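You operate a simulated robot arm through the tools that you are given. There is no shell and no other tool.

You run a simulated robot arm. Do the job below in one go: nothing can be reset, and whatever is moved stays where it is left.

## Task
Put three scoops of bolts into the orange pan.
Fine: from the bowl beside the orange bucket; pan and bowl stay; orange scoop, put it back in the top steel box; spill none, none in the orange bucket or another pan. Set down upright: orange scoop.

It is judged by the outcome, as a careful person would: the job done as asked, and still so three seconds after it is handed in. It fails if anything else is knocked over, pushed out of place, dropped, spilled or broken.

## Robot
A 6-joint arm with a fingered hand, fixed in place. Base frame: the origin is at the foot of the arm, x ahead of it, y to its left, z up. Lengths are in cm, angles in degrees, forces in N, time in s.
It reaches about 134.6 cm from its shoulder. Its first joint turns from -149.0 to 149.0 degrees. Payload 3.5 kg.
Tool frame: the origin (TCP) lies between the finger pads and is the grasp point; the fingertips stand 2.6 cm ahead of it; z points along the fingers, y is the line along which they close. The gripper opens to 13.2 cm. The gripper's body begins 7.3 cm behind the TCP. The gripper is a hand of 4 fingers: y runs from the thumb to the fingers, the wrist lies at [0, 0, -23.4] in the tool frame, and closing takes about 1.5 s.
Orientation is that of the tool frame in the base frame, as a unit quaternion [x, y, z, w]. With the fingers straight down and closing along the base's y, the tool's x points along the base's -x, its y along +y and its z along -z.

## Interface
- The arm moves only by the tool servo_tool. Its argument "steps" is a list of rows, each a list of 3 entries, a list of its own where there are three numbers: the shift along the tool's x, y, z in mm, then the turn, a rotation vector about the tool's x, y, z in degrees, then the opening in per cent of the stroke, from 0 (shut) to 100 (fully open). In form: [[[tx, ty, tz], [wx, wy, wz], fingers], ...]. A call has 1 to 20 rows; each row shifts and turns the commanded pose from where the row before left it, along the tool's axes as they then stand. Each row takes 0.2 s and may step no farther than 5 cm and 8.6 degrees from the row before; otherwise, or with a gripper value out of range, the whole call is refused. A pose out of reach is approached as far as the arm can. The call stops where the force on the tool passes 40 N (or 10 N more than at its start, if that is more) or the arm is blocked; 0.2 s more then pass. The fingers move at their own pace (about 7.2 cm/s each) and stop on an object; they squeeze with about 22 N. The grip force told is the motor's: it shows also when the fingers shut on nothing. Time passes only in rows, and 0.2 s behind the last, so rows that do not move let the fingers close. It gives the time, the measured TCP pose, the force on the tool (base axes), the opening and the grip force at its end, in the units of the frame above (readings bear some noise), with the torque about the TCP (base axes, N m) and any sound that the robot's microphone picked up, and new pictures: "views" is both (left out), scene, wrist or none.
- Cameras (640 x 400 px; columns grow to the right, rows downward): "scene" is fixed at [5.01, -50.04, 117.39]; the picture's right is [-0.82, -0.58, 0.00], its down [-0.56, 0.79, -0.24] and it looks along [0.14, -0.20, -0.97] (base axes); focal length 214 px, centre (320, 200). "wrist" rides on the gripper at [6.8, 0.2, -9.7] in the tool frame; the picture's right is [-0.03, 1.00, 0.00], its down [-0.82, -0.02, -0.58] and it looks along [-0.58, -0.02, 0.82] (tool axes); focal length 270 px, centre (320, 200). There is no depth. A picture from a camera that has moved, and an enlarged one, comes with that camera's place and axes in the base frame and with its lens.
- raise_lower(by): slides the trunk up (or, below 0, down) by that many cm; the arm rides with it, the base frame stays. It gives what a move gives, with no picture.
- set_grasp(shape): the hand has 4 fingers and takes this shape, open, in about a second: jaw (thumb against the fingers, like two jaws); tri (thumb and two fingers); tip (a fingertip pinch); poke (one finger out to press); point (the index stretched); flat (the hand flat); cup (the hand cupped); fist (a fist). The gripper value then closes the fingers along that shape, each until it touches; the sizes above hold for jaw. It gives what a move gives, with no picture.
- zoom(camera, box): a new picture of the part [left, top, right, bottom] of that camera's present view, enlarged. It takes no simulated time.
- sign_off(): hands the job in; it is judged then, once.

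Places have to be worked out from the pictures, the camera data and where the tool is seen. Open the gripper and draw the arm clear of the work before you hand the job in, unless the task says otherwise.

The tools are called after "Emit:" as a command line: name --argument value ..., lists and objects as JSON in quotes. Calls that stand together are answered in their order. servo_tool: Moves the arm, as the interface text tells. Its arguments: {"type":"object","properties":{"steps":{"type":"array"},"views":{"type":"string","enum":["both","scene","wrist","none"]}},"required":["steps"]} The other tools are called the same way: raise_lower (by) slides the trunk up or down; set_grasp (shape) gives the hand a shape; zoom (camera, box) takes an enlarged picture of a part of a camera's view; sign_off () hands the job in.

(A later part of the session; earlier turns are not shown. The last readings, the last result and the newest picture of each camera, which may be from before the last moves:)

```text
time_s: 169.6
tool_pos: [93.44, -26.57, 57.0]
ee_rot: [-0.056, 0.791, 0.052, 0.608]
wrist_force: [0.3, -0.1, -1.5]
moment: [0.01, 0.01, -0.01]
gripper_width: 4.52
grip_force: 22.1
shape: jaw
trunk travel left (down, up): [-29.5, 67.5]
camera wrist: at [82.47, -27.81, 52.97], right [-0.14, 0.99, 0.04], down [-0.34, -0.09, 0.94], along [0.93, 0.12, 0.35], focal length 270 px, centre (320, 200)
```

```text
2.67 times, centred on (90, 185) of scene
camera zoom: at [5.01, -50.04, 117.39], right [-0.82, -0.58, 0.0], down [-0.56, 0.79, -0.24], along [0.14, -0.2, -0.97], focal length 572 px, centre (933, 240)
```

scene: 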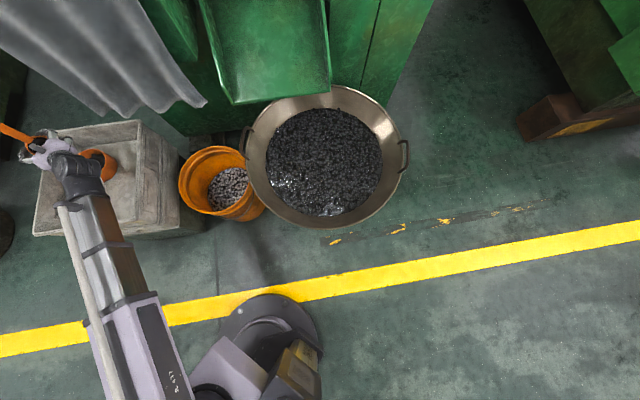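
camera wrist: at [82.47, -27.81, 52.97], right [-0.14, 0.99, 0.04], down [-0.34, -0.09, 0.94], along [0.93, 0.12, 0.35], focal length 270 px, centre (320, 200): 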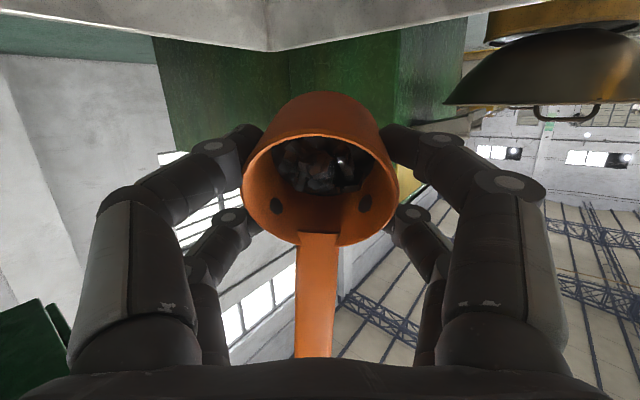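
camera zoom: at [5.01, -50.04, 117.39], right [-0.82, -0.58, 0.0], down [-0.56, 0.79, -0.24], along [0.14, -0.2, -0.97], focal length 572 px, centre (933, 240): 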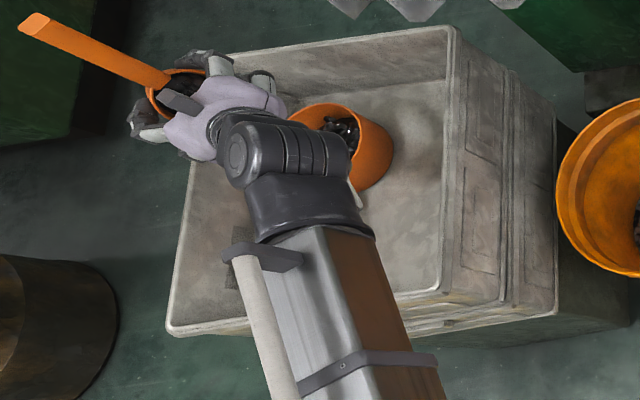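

About a third remains at 90°. I lower 2 cm more and pitch to 105°.

Emit:
raise_lower --by -2

Emit:
servo_tool --steps '[[[-27.7, 0, -12.6], [0, -7.5, 0], 0], [[-29.6, 0, -8.5], [0, -7.5, 0], 0], [[0, 0, 0], [0, 0, 0], 0]]'

Emit:
zoom --camera "wrist" --box '[140, 0, 500, 300]'

Emit:
zoom --camera "scene" --box '[0, 110, 180, 260]'

```text
time_s: 170.3
tool_pos: [93.35, -26.52, 55.03]
ee_rot: [-0.055, 0.791, 0.051, 0.607]
wrist_force: [0.0, 0.0, -1.4]
moment: [-0.03, 0.02, -0.02]
gripper_width: 4.56
grip_force: 22.5
shape: jaw
trunk travel left (down, up): [-27.5, 69.5]
```

```text
time_s: 171.1
tool_pos: [92.58, -26.22, 59.66]
ee_rot: [-0.035, 0.724, 0.066, 0.685]
wrist_force: [-1.1, -0.6, -1.2]
moment: [0.01, 0.04, -0.04]
gripper_width: 4.52
grip_force: 22.4
shape: jaw
out of reach, approached as far as the arm can: row 2
trunk travel left (down, up): [-27.5, 69.5]
camera wrist: at [82.74, -27.03, 53.56], right [-0.14, 0.99, 0.07], down [-0.52, -0.14, 0.84], along [0.84, 0.08, 0.53], focal length 270 px, centre (320, 200)
```

scene: 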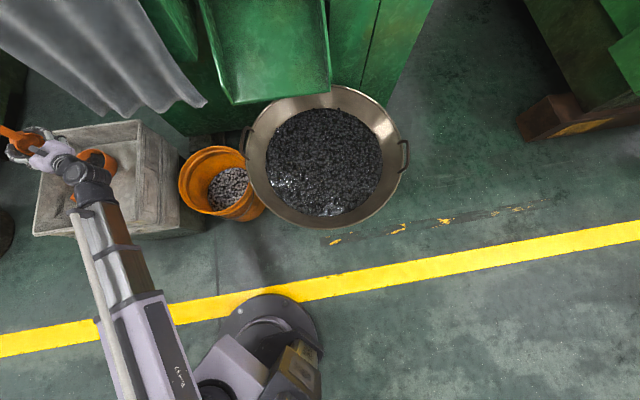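
wrist: 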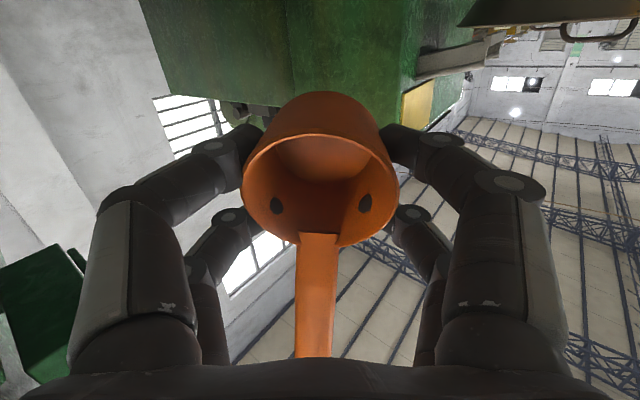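

```text
1.33 times, centred on (320, 150) of wrist
camera zoom: at [82.74, -27.03, 53.56], right [-0.14, 0.99, 0.07], down [-0.52, -0.14, 0.84], along [0.84, 0.08, 0.53], focal length 360 px, centre (320, 267)
```

zoom: 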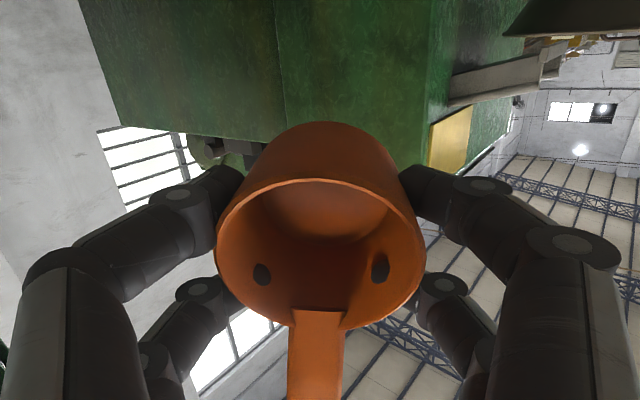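

```text
2.67 times, centred on (90, 185) of scene
camera zoom: at [5.01, -50.04, 117.39], right [-0.82, -0.58, 0.0], down [-0.56, 0.79, -0.24], along [0.14, -0.2, -0.97], focal length 572 px, centre (933, 240)
```

zoom: 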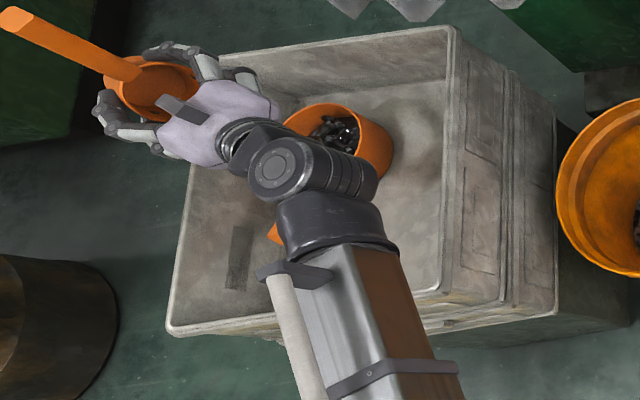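

The cup is empty. I raise 22 cm and level the scoop again, then check the pan and the box for any stray bolts.

Emit:
raise_lower --by 22

Emit:
servo_tool --steps '[[[34.3, 0, 1.8], [0, 8.5, 0], 0], [[32.7, 0, 6.7], [0, 8.5, 0], 0], [[29.7, 0, 10.8], [0, 8.5, 0], 0], [[25.7, 0, 13.9], [0, 8.5, 0], 0], [[20.8, 0, 15.7], [0, 8.5, 0], 0], [[15.7, 0, 16], [0, 8.5, 0], 0], [[10.7, 0, 14.7], [0, 8.5, 0], 0], [[6.3, 0, 12.2], [0, 8.5, 0], 0], [[2.9, 0, 8.3], [0, 8.5, 0], 0], [[0.7, 0, 3.7], [0, 8.5, 0], 0], [[0, 0, -1.4], [0, 8.5, 0], 0], [[0.7, 0, -6.5], [0, 8.5, 0], 0], [[0, 0, 0], [0, 0, 0], 0]]'

Emit:
zoom --camera "scene" --box '[20, 110, 180, 250]'

Emit:
zoom --camera "scene" --box '[60, 135, 130, 205]'

```text
time_s: 173.4
tool_pos: [92.76, -26.27, 81.78]
ee_rot: [-0.034, 0.725, 0.066, 0.684]
wrist_force: [0.5, 0.2, -0.4]
moment: [-0.03, 0.03, -0.01]
gripper_width: 4.52
grip_force: 22.0
shape: jaw
trunk travel left (down, up): [-49.5, 47.5]
```

```text
time_s: 176.2
tool_pos: [92.36, -25.12, 60.6]
ee_rot: [-0.073, 0.988, 0.015, -0.134]
wrist_force: [-0.5, -0.4, -1.4]
moment: [0.02, 0.05, -0.02]
gripper_width: 4.48
grip_force: 21.7
shape: jaw
trunk travel left (down, up): [-49.5, 47.5]
camera wrist: at [88.52, -25.98, 71.7], right [-0.12, 0.99, 0.04], down [0.93, 0.09, 0.34], along [0.34, 0.08, -0.94], focal length 270 px, centre (320, 200)
```

scene: 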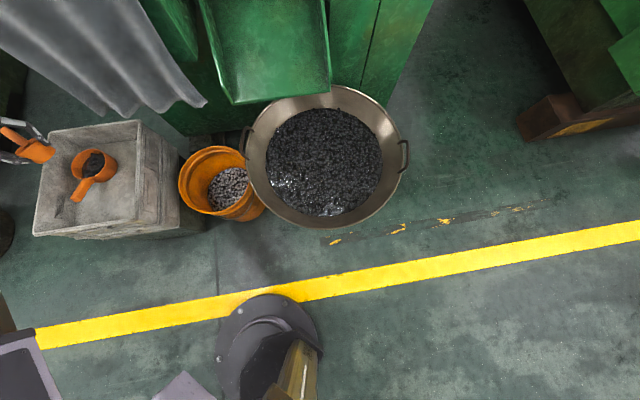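
wrist: 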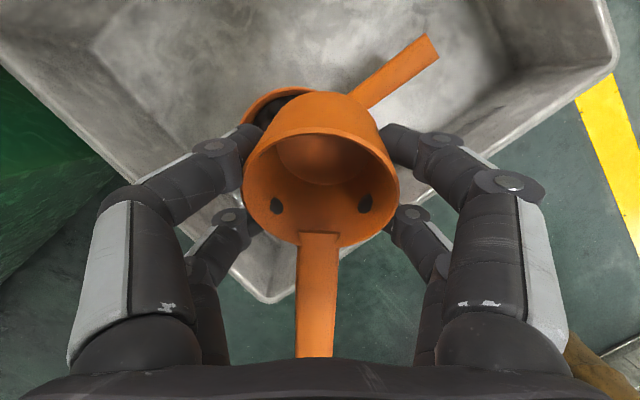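

```text
2.86 times, centred on (100, 180) of scene
camera zoom: at [5.01, -50.04, 117.39], right [-0.82, -0.58, 0.0], down [-0.56, 0.79, -0.24], along [0.14, -0.2, -0.97], focal length 613 px, centre (949, 257)
```

zoom: 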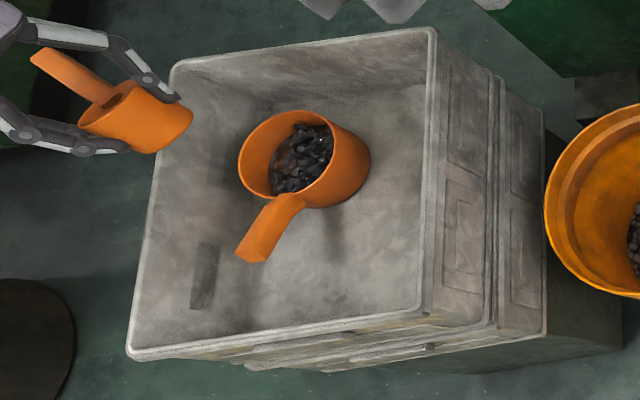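

```text
5.71 times, centred on (95, 170) of scene
camera zoom: at [5.01, -50.04, 117.39], right [-0.82, -0.58, 0.0], down [-0.56, 0.79, -0.24], along [0.14, -0.2, -0.97], focal length 1226 px, centre (1606, 371)
```

zoom: 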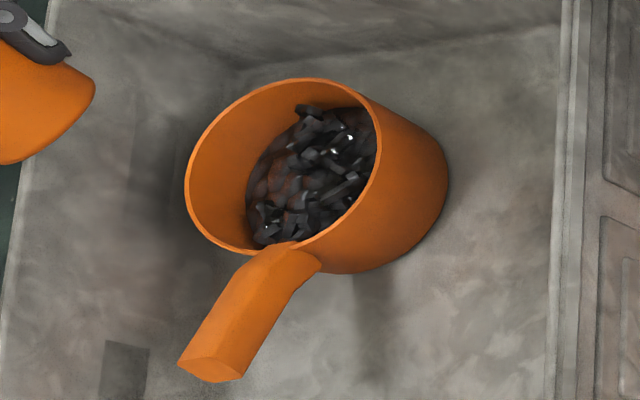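

The second scoop is all in the pan with nothing spilled, and there is room for a third. I go back the same way: raise, slide toward the robot, and yaw.

Emit:
raise_lower --by 8.5

Emit:
servo_tool --steps '[[[17, -0.4, 4.6], [2.8, 0, 0], 0], [[34.8, -0.8, 9.3], [0, 0, 0], 0], [[34.8, -0.8, 9.3], [0, 0, 0], 0], [[34.8, -0.8, 9.3], [0, 0, 0], 0], [[34.8, -0.8, 9.3], [0, 0, 0], 0], [[34.8, -0.8, 9.3], [0, 0, 0], 0], [[34.8, -0.8, 9.3], [0, 0, 0], 0], [[34.8, -0.8, 9.3], [0, 0, 0], 0], [[17, -0.4, 4.6], [0, 0, 0], 0]]' --views "none"

Emit:
servo_tool --steps '[[[0, 0, 0], [-2.12, 0, 7.92], 0], [[0, 0, 0], [-2.12, 0, 7.92], 0], [[0, 0, 0], [-2.12, 0, 7.92], 0], [[0, 0, 0], [-2.12, 0, 7.92], 0], [[0, 0, 0], [-2.12, 0, 7.92], 0], [[0, 0, 0], [-2.12, 0, 7.92], 0], [[0, 0, 0], [-2.12, 0, 7.92], 0], [[0, 0, 0], [-2.12, 0, 7.92], 0], [[0, 0, 0], [-2.12, 0, 7.92], 0], [[0, 0, 0], [-2.12, 0, 7.92], 0], [[0, 0, 0], [-2.12, 0, 7.92], 0], [[0, 0, 0], [-2.12, 0, 7.92], 0], [[0, 0, 0], [-2.12, 0, 7.92], 0], [[0, 0, 0], [-2.12, 0, 7.92], 0]]'

```text
time_s: 177.4
tool_pos: [92.45, -25.2, 68.95]
ee_rot: [-0.073, 0.988, 0.016, -0.133]
wrist_force: [-0.2, -0.2, -0.2]
moment: [-0.03, -0.01, 0.04]
gripper_width: 4.51
grip_force: 21.9
shape: jaw
trunk travel left (down, up): [-58.0, 39.0]
```

```text
time_s: 179.4
tool_pos: [64.03, -30.14, 68.89]
ee_rot: [-0.076, 0.988, -0.009, -0.131]
wrist_force: [-0.6, 0.5, -1.9]
moment: [-0.03, -0.04, 0.01]
gripper_width: 4.49
grip_force: 22.1
shape: jaw
trunk travel left (down, up): [-58.0, 39.0]
```

```text
time_s: 182.4
tool_pos: [64.11, -30.16, 68.94]
ee_rot: [0.793, 0.595, 0.105, -0.08]
wrist_force: [0.1, 0.2, -1.4]
moment: [0.03, 0.01, 0.0]
gripper_width: 4.48
grip_force: 22.1
shape: jaw
trunk travel left (down, up): [-58.0, 39.0]
camera wrist: at [65.51, -26.17, 80.17], right [0.95, -0.3, -0.01], down [-0.28, -0.9, 0.35], along [-0.11, -0.33, -0.94], focal length 270 px, centre (320, 200)
```

scene: 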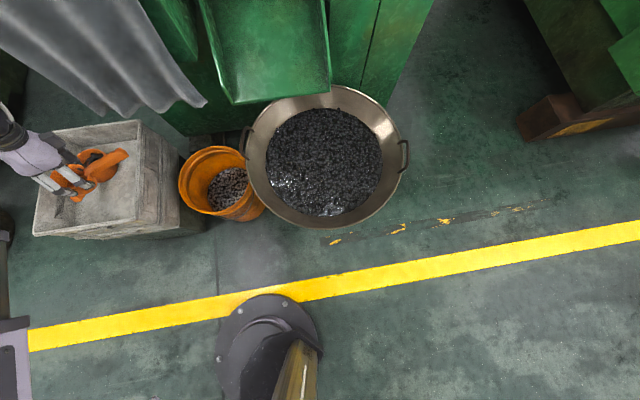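
wrist: 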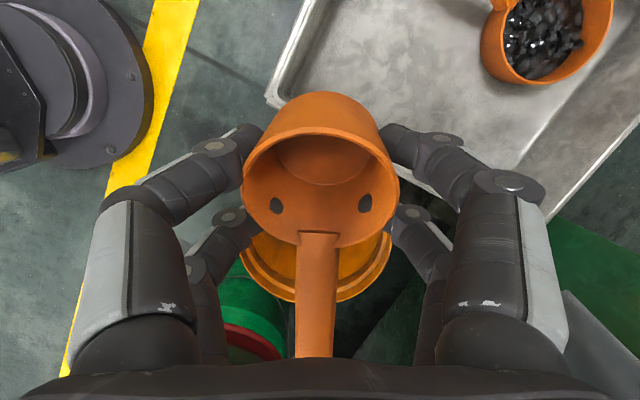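

Good, the grip is unchanged. I carry the empty scoop to the bowl, aiming at a fresh spot near (22.5,-74).

Emit:
servo_tool --steps '[[[-16, -8.6, -4.3], [0, 0, 0], 0], [[-32.6, -17.2, -8.7], [0, 0, 0], 0], [[-32.6, -17.2, -8.7], [0, 0, 0], 0], [[-32.6, -17.2, -8.7], [0, 0, 0], 0], [[-32.6, -17.2, -8.7], [0, 0, 0], 0], [[-32.6, -17.2, -8.7], [0, 0, 0], 0], [[-32.6, -17.2, -8.7], [0, 0, 0], 0], [[-32.6, -17.2, -8.7], [0, 0, 0], 0], [[-32.6, -17.2, -8.7], [0, 0, 0], 0], [[-32.6, -17.2, -8.7], [0, 0, 0], 0], [[-32.6, -17.2, -8.7], [0, 0, 0], 0], [[-32.6, -17.2, -8.7], [0, 0, 0], 0], [[-32.6, -17.2, -8.7], [0, 0, 0], 0], [[-32.6, -17.2, -8.7], [0, 0, 0], 0], [[-32.6, -17.2, -8.7], [0, 0, 0], 0], [[-32.6, -17.2, -8.7], [0, 0, 0], 0], [[-16, -8.6, -4.3], [0, 0, 0], 0]]'

```text
time_s: 186.0
tool_pos: [22.89, -74.68, 68.83]
ee_rot: [0.792, 0.597, 0.104, -0.079]
wrist_force: [0.1, -0.5, -1.9]
moment: [0.0, -0.01, -0.01]
gripper_width: 4.48
grip_force: 22.2
shape: jaw
trunk travel left (down, up): [-58.0, 39.0]
camera wrist: at [24.16, -70.66, 80.15], right [0.95, -0.3, -0.01], down [-0.28, -0.9, 0.35], along [-0.11, -0.33, -0.94], focal length 270 px, centre (320, 200)
```

scene: 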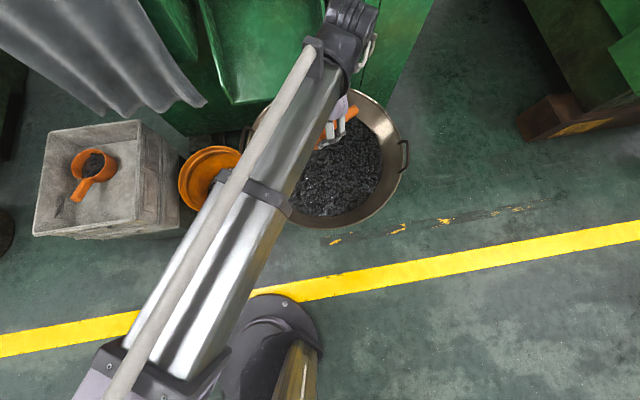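
wrist: 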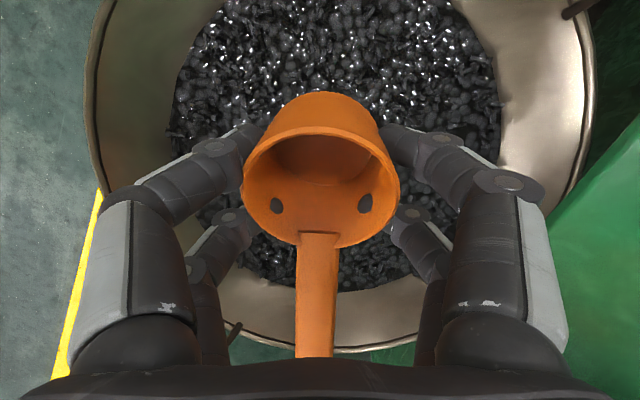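

Centred over fresh bolts. I repeat the same dig: pitch 45°, lower into the bolts, and curl back.

Emit:
servo_tool --steps '[[[-1.6, 0, 5.8], [0, -7.5, 0], 0], [[-0.3, 0, 2], [0, -7.5, 0], 0], [[0, 0, -2], [0, -7.5, 0], 0], [[-0.8, 0, -5.9], [0, -7.5, 0], 0], [[-2.5, 0, -9.5], [0, -7.5, 0], 0], [[-5.2, 0, -12.5], [0, -7.5, 0], 0], [[0, 0, 0], [0, 0, 0], 0]]' --views "none"

Emit:
raise_lower --by -21.5

Emit:
raise_lower --by -4

Emit:
servo_tool --steps '[[[0, 0, 0], [0, 0, 0], 0]]' --views "wrist"

```text
time_s: 187.6
tool_pos: [22.91, -74.44, 71.3]
ee_rot: [0.771, 0.582, -0.208, 0.155]
wrist_force: [0.8, -0.7, -2.1]
moment: [0.01, -0.04, -0.03]
gripper_width: 4.49
grip_force: 21.9
shape: jaw
trunk travel left (down, up): [-58.0, 39.0]
```

```text
time_s: 189.9
tool_pos: [22.81, -74.47, 49.76]
ee_rot: [0.772, 0.581, -0.208, 0.156]
wrist_force: [-0.3, -0.4, -1.0]
moment: [-0.02, -0.02, -0.01]
gripper_width: 4.48
grip_force: 21.7
shape: jaw
trunk travel left (down, up): [-36.5, 60.5]
```

```text
time_s: 190.7
tool_pos: [22.93, -74.54, 45.64]
ee_rot: [0.772, 0.581, -0.208, 0.155]
wrist_force: [0.4, -0.3, -1.1]
moment: [0.02, -0.03, 0.01]
gripper_width: 4.49
grip_force: 21.8
shape: jaw
trunk travel left (down, up): [-32.5, 64.5]
```

```text
time_s: 191.1
tool_pos: [22.8, -74.56, 45.81]
ee_rot: [0.772, 0.581, -0.207, 0.155]
wrist_force: [1.5, 0.6, -1.1]
moment: [0.03, -0.03, 0.04]
gripper_width: 4.48
grip_force: 22.0
shape: jaw
trunk travel left (down, up): [-32.5, 64.5]
camera wrist: at [26.06, -64.03, 50.83], right [0.95, -0.3, 0.01], down [-0.13, -0.4, 0.91], along [-0.27, -0.87, -0.42], focal length 270 px, centre (320, 200)
```

wrist: 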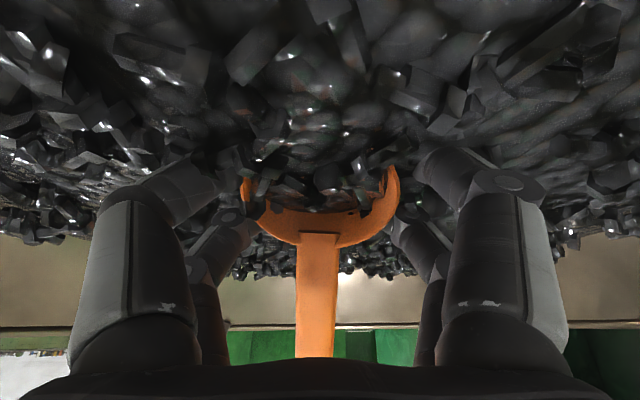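

The cup is well buried. I curl back to level with small lifts, then raise clear and inspect.

Emit:
servo_tool --steps '[[[6.8, 0, 11.7], [0, 7.5, 0], 0], [[3.8, 0, 9.1], [0, 7.5, 0], 0]]' --views "none"

Emit:
raise_lower --by 2

Emit:
servo_tool --steps '[[[1.6, 0, 5.8], [0, 7.5, 0], 0], [[0.3, 0, 2], [0, 7.5, 0], 0]]' --views "none"

Emit:
raise_lower --by 2.5

Emit:
servo_tool --steps '[[[0, 0, -2], [0, 7.5, 0], 0], [[0.8, 0, -5.9], [0, 7.5, 0], 0]]' --views "none"

Emit:
raise_lower --by 9

Emit:
servo_tool --steps '[[[0, 6, 0], [0, 0, 0], 0], [[0, -6, 0], [0, 0, 0], 0], [[0, -6, 0], [0, 0, 0], 0], [[0, 6, 0], [0, 0, 0], 0], [[6, 0, 1.6], [0, 0, 0], 0], [[-6, 0, -1.6], [0, 0, 0], 0], [[-6, 0, -1.6], [0, 0, 0], 0], [[6, 0, 1.6], [0, 0, 0], 0], [[0, 0, 0], [0, 0, 0], 0]]' --views "wrist"

Emit:
zoom --camera "wrist" --box '[140, 0, 500, 300]'

```text
time_s: 191.7
tool_pos: [22.8, -74.45, 43.36]
ee_rot: [0.792, 0.596, -0.105, 0.077]
wrist_force: [0.5, 0.6, -2.4]
moment: [-0.01, -0.04, 0.02]
gripper_width: 4.46
grip_force: 21.7
shape: jaw
trunk travel left (down, up): [-32.5, 64.5]
```

```text
time_s: 192.4
tool_pos: [22.89, -74.51, 45.4]
ee_rot: [0.792, 0.597, -0.105, 0.078]
wrist_force: [0.4, -0.3, -2.0]
moment: [0.04, -0.02, 0.02]
gripper_width: 4.46
grip_force: 21.8
shape: jaw
trunk travel left (down, up): [-34.5, 62.5]
```

```text
time_s: 193.0
tool_pos: [22.84, -74.54, 44.68]
ee_rot: [0.798, 0.602, 0.0, -0.001]
wrist_force: [0.2, -0.5, -2.4]
moment: [0.0, 0.01, 0.02]
gripper_width: 4.47
grip_force: 21.8
shape: jaw
trunk travel left (down, up): [-34.5, 62.5]
```

```text
time_s: 193.7
tool_pos: [22.85, -74.48, 47.17]
ee_rot: [0.798, 0.602, 0.0, -0.001]
wrist_force: [-0.7, 0.6, -2.6]
moment: [0.0, -0.01, 0.01]
gripper_width: 4.46
grip_force: 22.1
shape: jaw
trunk travel left (down, up): [-37.0, 60.0]
```

```text
time_s: 194.3
tool_pos: [22.85, -74.54, 48.04]
ee_rot: [0.791, 0.597, 0.104, -0.08]
wrist_force: [0.2, 0.4, -2.3]
moment: [-0.01, 0.0, -0.01]
gripper_width: 4.47
grip_force: 22.0
shape: jaw
trunk travel left (down, up): [-37.0, 60.0]
```

```text
time_s: 195.6
tool_pos: [22.81, -74.46, 56.9]
ee_rot: [0.792, 0.597, 0.104, -0.079]
wrist_force: [-0.2, -0.5, -2.8]
moment: [0.02, -0.02, -0.02]
gripper_width: 4.49
grip_force: 21.8
shape: jaw
trunk travel left (down, up): [-46.0, 51.0]
```

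```text
time_s: 197.6
tool_pos: [22.7, -74.57, 56.88]
ee_rot: [0.792, 0.596, 0.104, -0.079]
wrist_force: [-0.9, 0.2, -2.0]
moment: [0.01, 0.02, -0.02]
gripper_width: 4.47
grip_force: 21.8
shape: jaw
trunk travel left (down, up): [-46.0, 51.0]
camera wrist: at [24.18, -70.48, 68.15], right [0.95, -0.3, -0.01], down [-0.28, -0.9, 0.35], along [-0.11, -0.33, -0.94], focal length 270 px, centre (320, 200)
```

wrist: 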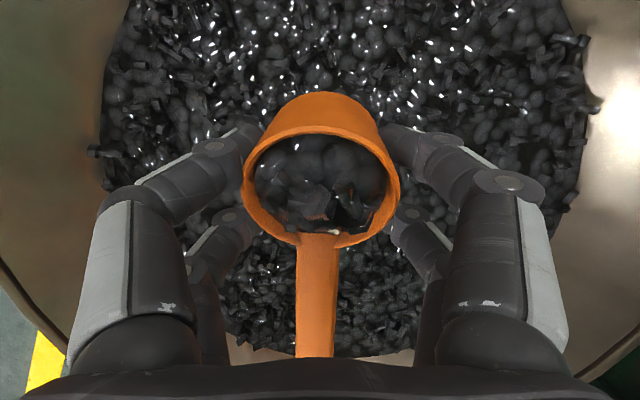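

```text
1.33 times, centred on (320, 150) of wrist
camera zoom: at [24.18, -70.48, 68.15], right [0.95, -0.3, -0.01], down [-0.28, -0.9, 0.35], along [-0.11, -0.33, -0.94], focal length 360 px, centre (320, 267)
```

zoom: 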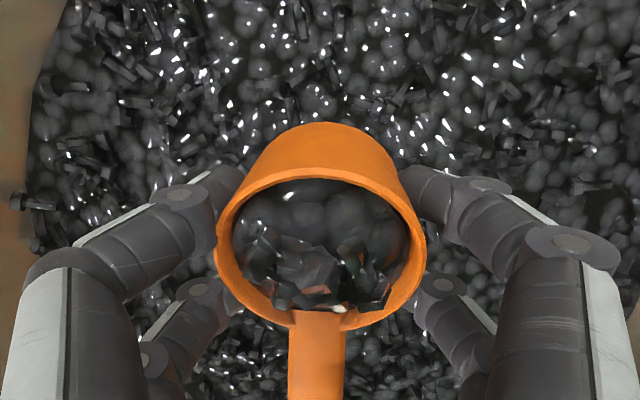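

A third clean, full scoop. I raise it and carry it along the same route.

Emit:
raise_lower --by 13

Emit:
servo_tool --steps '[[[6.3, 3.3, 1.7], [0, 0, 0], 0], [[12.6, 6.5, 3.4], [0, 0, 0], 0], [[18.9, 9.8, 5.1], [0, 0, 0], 0], [[22.1, 11.4, 5.9], [0, 0, 0], 0], [[22.1, 11.4, 5.9], [0, 0, 0], 0], [[22.1, 11.4, 5.9], [0, 0, 0], 0], [[22.1, 11.4, 5.9], [0, 0, 0], 0], [[22.1, 11.4, 5.9], [0, 0, 0], 0], [[22.1, 11.4, 5.9], [0, 0, 0], 0], [[22.1, 11.4, 5.9], [0, 0, 0], 0], [[22.1, 11.4, 5.9], [0, 0, 0], 0], [[22.1, 11.4, 5.9], [0, 0, 0], 0], [[22.1, 11.4, 5.9], [0, 0, 0], 0], [[22.1, 11.4, 5.9], [0, 0, 0], 0], [[22.1, 11.4, 5.9], [0, 0, 0], 0], [[22.1, 11.4, 5.9], [0, 0, 0], 0], [[22.1, 11.4, 5.9], [0, 0, 0], 0], [[18.9, 9.8, 5.1], [0, 0, 0], 0], [[12.6, 6.5, 3.4], [0, 0, 0], 0], [[6.3, 3.3, 1.7], [0, 0, 0], 0]]' --views "wrist"

Emit:
servo_tool --steps '[[[8.4, 4.4, 2.3], [0, 0, 0], 0], [[16.8, 8.7, 4.5], [0, 0, 0], 0], [[23.1, 12, 6.2], [0, 0, 0], 0], [[23.1, 12, 6.2], [0, 0, 0], 0], [[23.1, 12, 6.2], [0, 0, 0], 0], [[21, 10.9, 5.6], [0, 0, 0], 0], [[16.8, 8.7, 4.5], [0, 0, 0], 0], [[8.4, 4.4, 2.3], [0, 0, 0], 0]]'

```text
time_s: 199.1
tool_pos: [22.74, -74.47, 69.89]
ee_rot: [0.792, 0.596, 0.104, -0.079]
wrist_force: [0.1, -0.3, -2.7]
moment: [0.04, 0.0, -0.02]
gripper_width: 4.48
grip_force: 22.0
shape: jaw
trunk travel left (down, up): [-59.0, 38.0]
```

```text
time_s: 203.3
tool_pos: [53.01, -41.66, 69.97]
ee_rot: [0.792, 0.597, 0.104, -0.08]
wrist_force: [-0.1, 0.2, -1.3]
moment: [0.0, 0.05, 0.0]
gripper_width: 4.5
grip_force: 22.4
shape: jaw
trunk travel left (down, up): [-59.0, 38.0]
camera wrist: at [54.33, -37.68, 81.15], right [0.95, -0.3, -0.01], down [-0.28, -0.9, 0.35], along [-0.11, -0.33, -0.94], focal length 270 px, centre (320, 200)
```

wrist: 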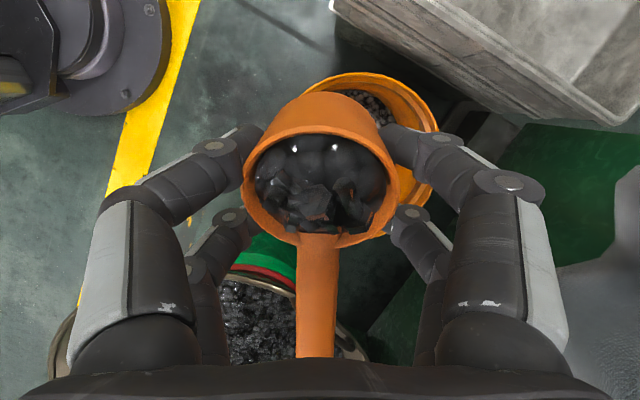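

```text
time_s: 205.1
tool_pos: [64.01, -29.57, 69.93]
ee_rot: [0.792, 0.596, 0.104, -0.079]
wrist_force: [0.5, -0.2, -1.8]
moment: [0.01, 0.04, 0.03]
gripper_width: 4.47
grip_force: 21.8
shape: jaw
trunk travel left (down, up): [-59.0, 38.0]
camera wrist: at [65.41, -25.58, 81.15], right [0.95, -0.3, -0.01], down [-0.28, -0.9, 0.35], along [-0.11, -0.33, -0.94], focal length 270 px, centre (320, 200)
```

scene: 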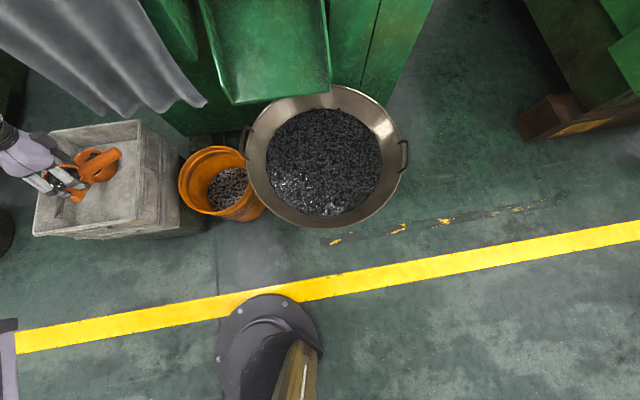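
wrist: 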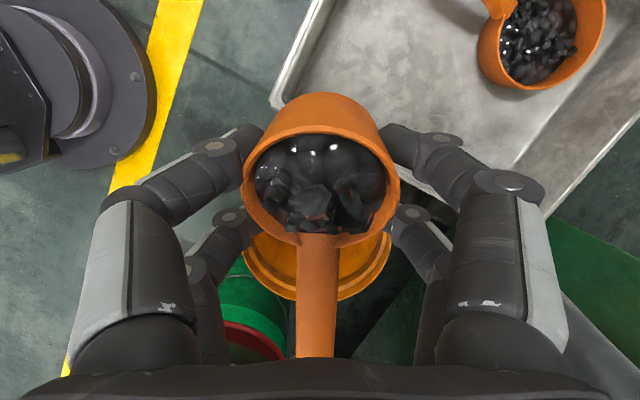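

Load intact. Now the yaw, then the slide to the pre-pour position over the pan.

Emit:
servo_tool --steps '[[[0, 0, 0], [0.8, 0, -2.9], 0], [[0, 0, 0], [1.55, 0, -5.8], 0], [[0, 0, 0], [1.55, 0, -5.8], 0], [[0, 0, 0], [1.55, 0, -5.8], 0], [[0, 0, 0], [1.55, 0, -5.8], 0], [[0, 0, 0], [1.55, 0, -5.8], 0], [[0, 0, 0], [1.55, 0, -5.8], 0], [[0, 0, 0], [1.55, 0, -5.8], 0], [[0, 0, 0], [1.55, 0, -5.8], 0], [[0, 0, 0], [1.55, 0, -5.8], 0], [[0, 0, 0], [1.55, 0, -5.8], 0], [[0, 0, 0], [1.55, 0, -5.8], 0], [[0, 0, 0], [1.55, 0, -5.8], 0], [[0, 0, 0], [1.55, 0, -5.8], 0], [[0, 0, 0], [1.55, 0, -5.8], 0], [[0, 0, 0], [1.55, 0, -5.8], 0], [[0, 0, 0], [1.55, 0, -5.8], 0], [[0, 0, 0], [1.55, 0, -5.8], 0], [[0, 0, 0], [1.55, 0, -5.8], 0], [[0, 0, 0], [0.8, 0, -2.9], 0]]' --views "wrist"

Emit:
servo_tool --steps '[[[-8.6, -0.3, -2.3], [0, 0, 0], 0], [[-17.2, -0.6, -4.6], [0, 0, 0], 0], [[-22.6, -0.7, -6.1], [0, 0, 0], 0], [[-22.6, -0.7, -6.1], [0, 0, 0], 0], [[-22.6, -0.7, -6.1], [0, 0, 0], 0], [[-22.6, -0.7, -6.1], [0, 0, 0], 0], [[-22.6, -0.7, -6.1], [0, 0, 0], 0], [[-22.6, -0.7, -6.1], [0, 0, 0], 0], [[-22.6, -0.7, -6.1], [0, 0, 0], 0], [[-22.6, -0.7, -6.1], [0, 0, 0], 0], [[-22.6, -0.7, -6.1], [0, 0, 0], 0], [[-22.6, -0.7, -6.1], [0, 0, 0], 0], [[-22.6, -0.7, -6.1], [0, 0, 0], 0], [[-22.6, -0.7, -6.1], [0, 0, 0], 0], [[-17.2, -0.6, -4.6], [0, 0, 0], 0], [[-8.6, -0.3, -2.3], [0, 0, 0], 0]]'

```text
time_s: 209.3
tool_pos: [63.83, -29.74, 70.0]
ee_rot: [-0.07, 0.989, -0.008, -0.13]
wrist_force: [0.0, -0.3, -1.6]
moment: [-0.01, -0.02, -0.01]
gripper_width: 4.45
grip_force: 21.6
shape: jaw
trunk travel left (down, up): [-59.0, 38.0]
camera wrist: at [59.92, -30.01, 81.16], right [-0.12, 0.99, -0.01], down [0.93, 0.11, 0.35], along [0.34, 0.04, -0.94], focal length 270 px, centre (320, 200)
```

wrist: 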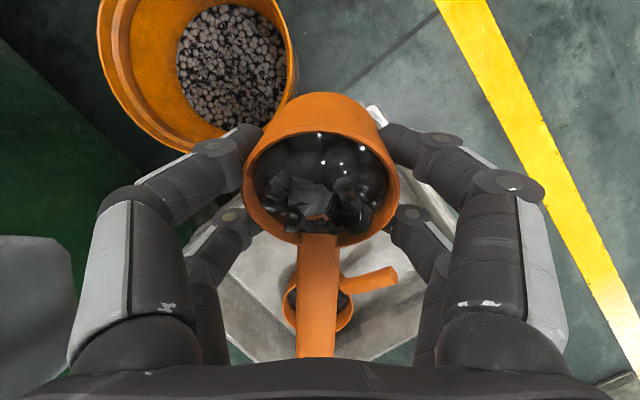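

```text
time_s: 212.7
tool_pos: [97.0, -26.06, 69.96]
ee_rot: [-0.07, 0.989, -0.008, -0.131]
wrist_force: [1.0, 0.6, -1.7]
moment: [0.05, 0.02, 0.0]
gripper_width: 4.47
grip_force: 22.2
shape: jaw
trunk travel left (down, up): [-59.0, 38.0]
camera wrist: at [93.12, -26.31, 81.15], right [-0.12, 0.99, -0.01], down [0.93, 0.11, 0.35], along [0.34, 0.03, -0.94], focal length 270 px, centre (320, 200)
```

scene: 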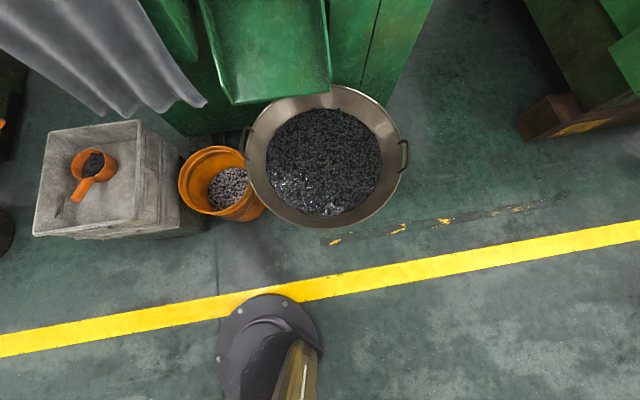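
wrist: 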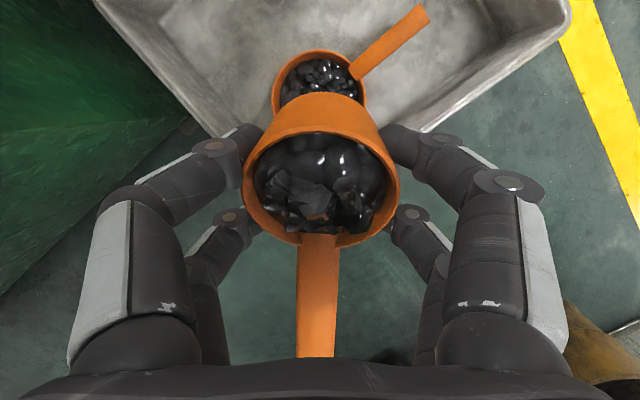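

Perfectly lined up with the pan. I repeat the same pour sequence, first down and to 45°.

Emit:
raise_lower --by -16.5

Emit:
servo_tool --steps '[[[-0.7, 0, 6], [0, -7.5, 0], 0], [[1.3, 0, 2.2], [0, -7.5, 0], 0], [[2.1, 0, -2], [0, -7.5, 0], 0], [[1.9, 0, -6.3], [0, -7.5, 0], 0]]' --views "none"

Emit:
raise_lower --by -2.5

Emit:
servo_tool --steps '[[[0.7, 0, -10.3], [0, -7.5, 0], 0], [[-1.8, 0, -13.9], [0, -7.5, 0], 0], [[0, 0, 0], [0, 0, 0], 0]]'

Emit:
zoom --camera "scene" --box '[20, 110, 140, 210]'

```text
time_s: 214.6
tool_pos: [97.11, -26.06, 53.42]
ee_rot: [-0.07, 0.989, -0.008, -0.13]
wrist_force: [0.1, 0.1, -1.7]
moment: [0.02, 0.08, 0.01]
gripper_width: 4.48
grip_force: 22.2
shape: jaw
trunk travel left (down, up): [-42.5, 54.5]
```

```text
time_s: 215.6
tool_pos: [96.5, -26.16, 53.42]
ee_rot: [-0.071, 0.989, 0.011, 0.131]
wrist_force: [0.0, 0.0, -2.4]
moment: [0.01, 0.07, -0.01]
gripper_width: 4.46
grip_force: 22.1
shape: jaw
trunk travel left (down, up): [-42.5, 54.5]
```

```text
time_s: 216.3
tool_pos: [96.5, -26.13, 50.98]
ee_rot: [-0.071, 0.989, 0.01, 0.13]
wrist_force: [0.2, 0.3, -2.2]
moment: [0.02, 0.02, 0.0]
gripper_width: 4.44
grip_force: 22.2
shape: jaw
trunk travel left (down, up): [-40.0, 57.0]
```

```text
time_s: 217.1
tool_pos: [95.72, -26.35, 53.32]
ee_rot: [-0.068, 0.963, 0.019, 0.259]
wrist_force: [0.9, -0.6, -1.9]
moment: [0.0, 0.01, 0.0]
gripper_width: 4.44
grip_force: 22.2
shape: jaw
trunk travel left (down, up): [-40.0, 57.0]
camera wrist: at [85.09, -27.54, 58.32], right [-0.12, 0.99, 0.01], down [0.42, 0.04, 0.91], along [0.9, 0.11, -0.42], focal length 270 px, centre (320, 200)
```

scene: 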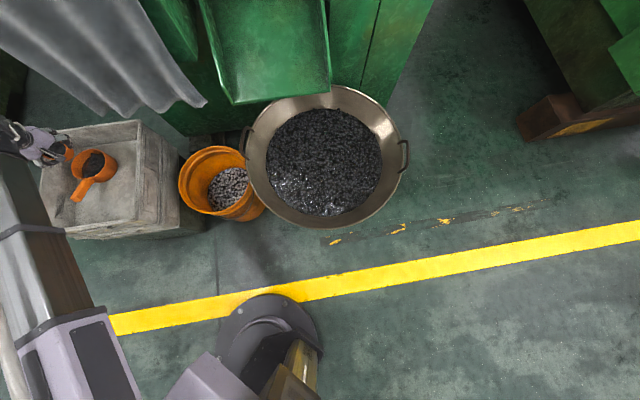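
wrist: 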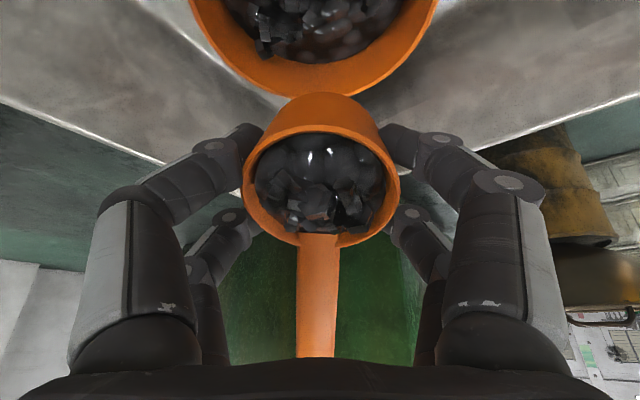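

```text
4.00 times, centred on (80, 160) of scene
camera zoom: at [5.01, -50.04, 117.39], right [-0.82, -0.58, 0.0], down [-0.56, 0.79, -0.24], along [0.14, -0.2, -0.97], focal length 858 px, centre (1280, 360)
```

zoom: 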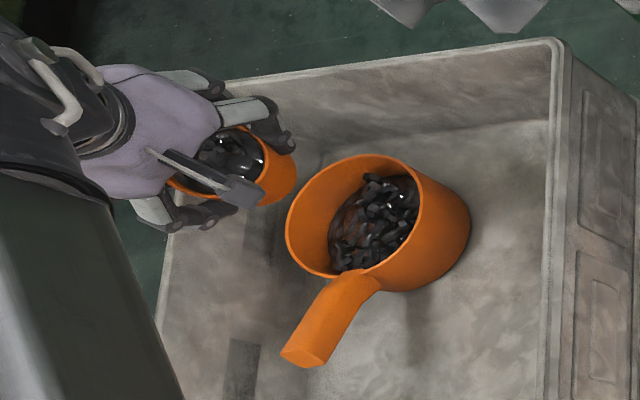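

Same as last time; I continue through 60° to 75°, lowering between steps.

Emit:
raise_lower --by -3

Emit:
servo_tool --steps '[[[-4.9, 0, -16.8], [0, -7.5, 0], 0], [[-8.7, 0, -18.8], [0, -7.5, 0], 0]]' --views "none"

Emit:
raise_lower --by -3.5

Emit:
servo_tool --steps '[[[-13, 0, -19.5], [0, -7.5, 0], 0], [[-17.2, 0, -19.4], [0, -7.5, 0], 0], [[0, 0, 0], [0, 0, 0], 0]]'

Emit:
zoom --camera "wrist" --box '[140, 0, 500, 300]'

Emit:
zoom --camera "scene" --box '[20, 110, 180, 250]'

```text
time_s: 217.9
tool_pos: [95.76, -26.44, 50.2]
ee_rot: [-0.068, 0.964, 0.019, 0.258]
wrist_force: [0.0, -0.4, -0.8]
moment: [-0.03, 0.02, -0.01]
gripper_width: 4.44
grip_force: 21.9
shape: jaw
trunk travel left (down, up): [-37.0, 60.0]
```

```text
time_s: 218.5
tool_pos: [94.86, -26.43, 53.95]
ee_rot: [-0.065, 0.921, 0.027, 0.383]
wrist_force: [0.4, 0.4, -1.7]
moment: [0.03, 0.03, 0.01]
gripper_width: 4.45
grip_force: 22.3
shape: jaw
trunk travel left (down, up): [-37.0, 60.0]
```

```text
time_s: 219.3
tool_pos: [94.88, -26.47, 50.48]
ee_rot: [-0.065, 0.921, 0.028, 0.383]
wrist_force: [-0.1, -0.4, -0.5]
moment: [-0.04, 0.0, 0.01]
gripper_width: 4.46
grip_force: 22.5
shape: jaw
trunk travel left (down, up): [-33.5, 63.5]
```

```text
time_s: 220.1
tool_pos: [94.01, -26.71, 55.35]
ee_rot: [-0.061, 0.863, 0.035, 0.5]
wrist_force: [-0.7, -0.1, -1.4]
moment: [0.02, 0.02, 0.0]
gripper_width: 4.45
grip_force: 22.1
shape: jaw
trunk travel left (down, up): [-33.5, 63.5]
camera wrist: at [82.39, -28.02, 54.35], right [-0.13, 0.99, 0.02], down [-0.09, -0.03, 1.0], along [0.99, 0.13, 0.09], focal length 270 px, centre (320, 200)
```

scene: 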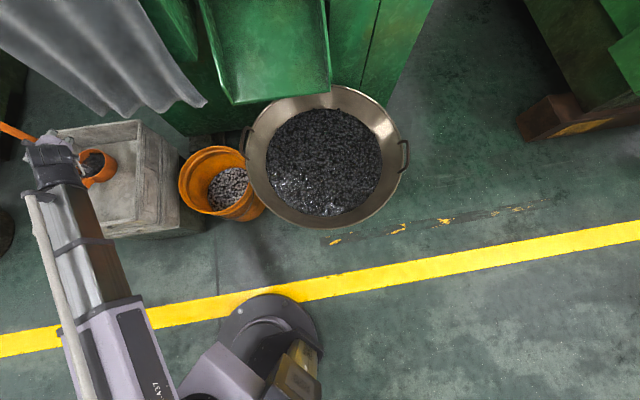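
wrist: 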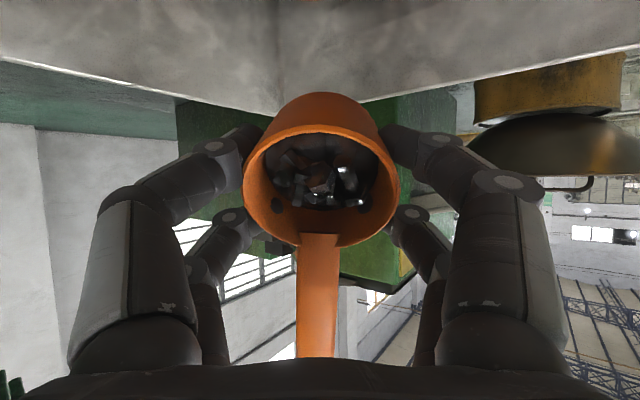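

```text
1.33 times, centred on (320, 150) of wrist
camera zoom: at [82.39, -28.02, 54.35], right [-0.13, 0.99, 0.02], down [-0.09, -0.03, 1.0], along [0.99, 0.13, 0.09], focal length 360 px, centre (320, 267)
```

zoom: 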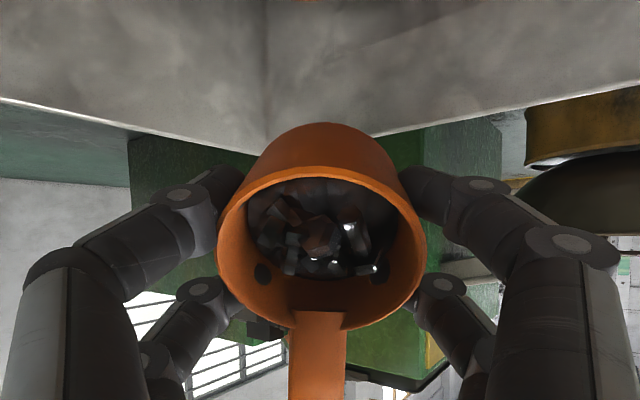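

```text
2.86 times, centred on (100, 180) of scene
camera zoom: at [5.01, -50.04, 117.39], right [-0.82, -0.58, 0.0], down [-0.56, 0.79, -0.24], along [0.14, -0.2, -0.97], focal length 613 px, centre (949, 257)
```

zoom: 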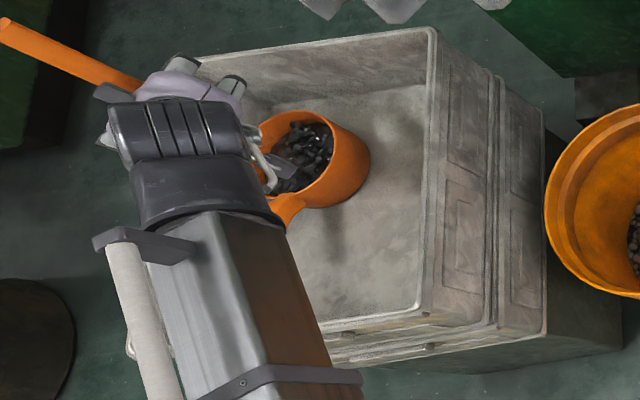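

Pouring cleanly into the pan, and no bolts elsewhere. On to 90° and 105°.

Emit:
raise_lower --by -4

Emit:
servo_tool --steps '[[[-21.3, 0, -18.1], [0, -7.5, 0], 0], [[-24.9, 0, -15.7], [0, -7.5, 0], 0], [[0, 0, 0], [0, 0, 0], 0]]' --views "none"

Emit:
raise_lower --by -2

Emit:
servo_tool --steps '[[[-27.7, 0, -12.6], [0, -7.5, 0], 0], [[-29.6, 0, -8.5], [0, -7.5, 0], 0], [[0, 0, 0], [0, 0, 0], 0]]'

Emit:
zoom --camera "wrist" --box '[140, 0, 500, 300]'

Emit:
zoom --camera "scene" --box '[20, 110, 180, 250]'

```text
time_s: 220.9
tool_pos: [94.01, -26.74, 51.41]
ee_rot: [-0.06, 0.863, 0.035, 0.5]
wrist_force: [1.0, -0.2, -0.9]
moment: [0.02, 0.03, -0.06]
gripper_width: 4.45
grip_force: 21.9
shape: jaw
trunk travel left (down, up): [-29.5, 67.5]
```

```text
time_s: 221.7
tool_pos: [92.98, -26.86, 57.02]
ee_rot: [-0.055, 0.79, 0.043, 0.609]
wrist_force: [-0.2, -0.1, -2.2]
moment: [-0.01, 0.03, -0.01]
gripper_width: 4.45
grip_force: 21.7
shape: jaw
trunk travel left (down, up): [-29.5, 67.5]
```

```text
time_s: 222.4
tool_pos: [93.04, -26.96, 55.01]
ee_rot: [-0.055, 0.79, 0.043, 0.608]
wrist_force: [0.1, 0.2, -1.8]
moment: [-0.03, 0.04, -0.02]
gripper_width: 4.45
grip_force: 22.0
shape: jaw
trunk travel left (down, up): [-27.5, 69.5]
```

```text
time_s: 223.2
tool_pos: [92.06, -26.67, 59.58]
ee_rot: [-0.034, 0.726, 0.059, 0.684]
wrist_force: [0.2, 0.2, -1.5]
moment: [-0.02, 0.02, 0.01]
gripper_width: 4.45
grip_force: 21.9
shape: jaw
out of reach, approached as far as the arm can: row 2
trunk travel left (down, up): [-27.5, 69.5]
camera wrist: at [82.22, -27.27, 53.49], right [-0.13, 0.99, 0.07], down [-0.52, -0.12, 0.85], along [0.85, 0.07, 0.53], focal length 270 px, centre (320, 200)
```

scene: 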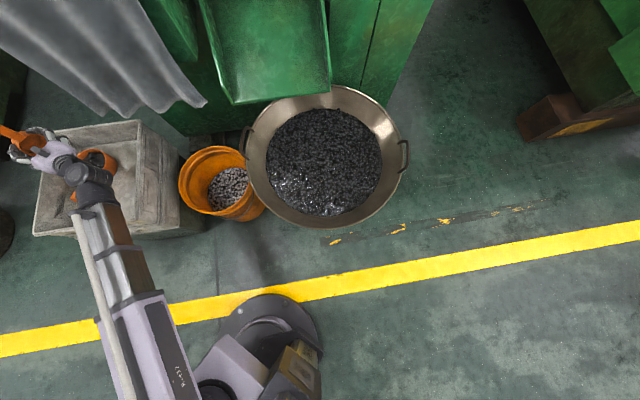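
wrist: 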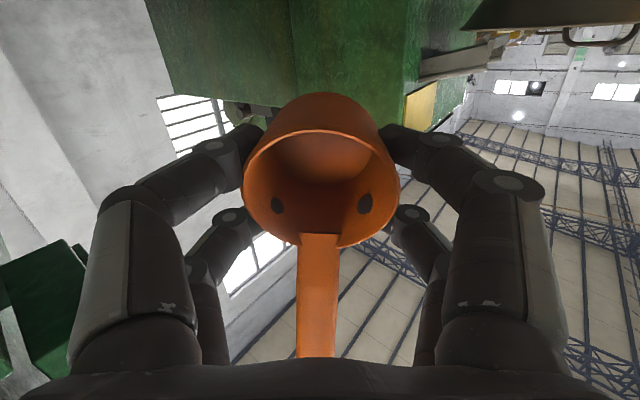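

```text
1.33 times, centred on (320, 150) of wrist
camera zoom: at [82.22, -27.27, 53.49], right [-0.13, 0.99, 0.07], down [-0.52, -0.12, 0.85], along [0.85, 0.07, 0.53], focal length 360 px, centre (320, 267)
```

zoom: 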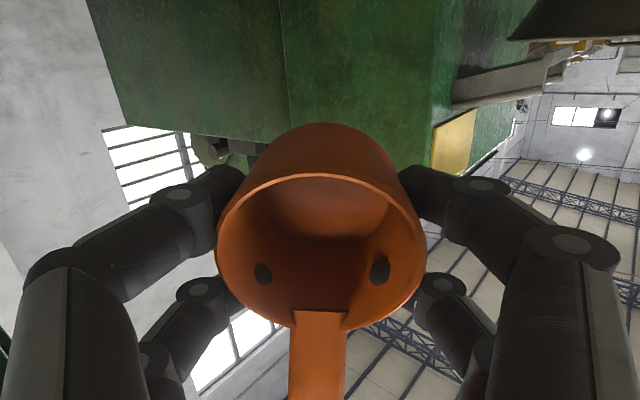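

```text
2.86 times, centred on (100, 180) of scene
camera zoom: at [5.01, -50.04, 117.39], right [-0.82, -0.58, 0.0], down [-0.56, 0.79, -0.24], along [0.14, -0.2, -0.97], focal length 613 px, centre (949, 257)
```

zoom: 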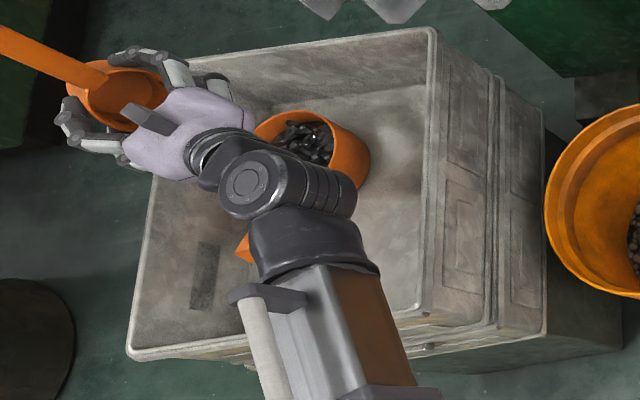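

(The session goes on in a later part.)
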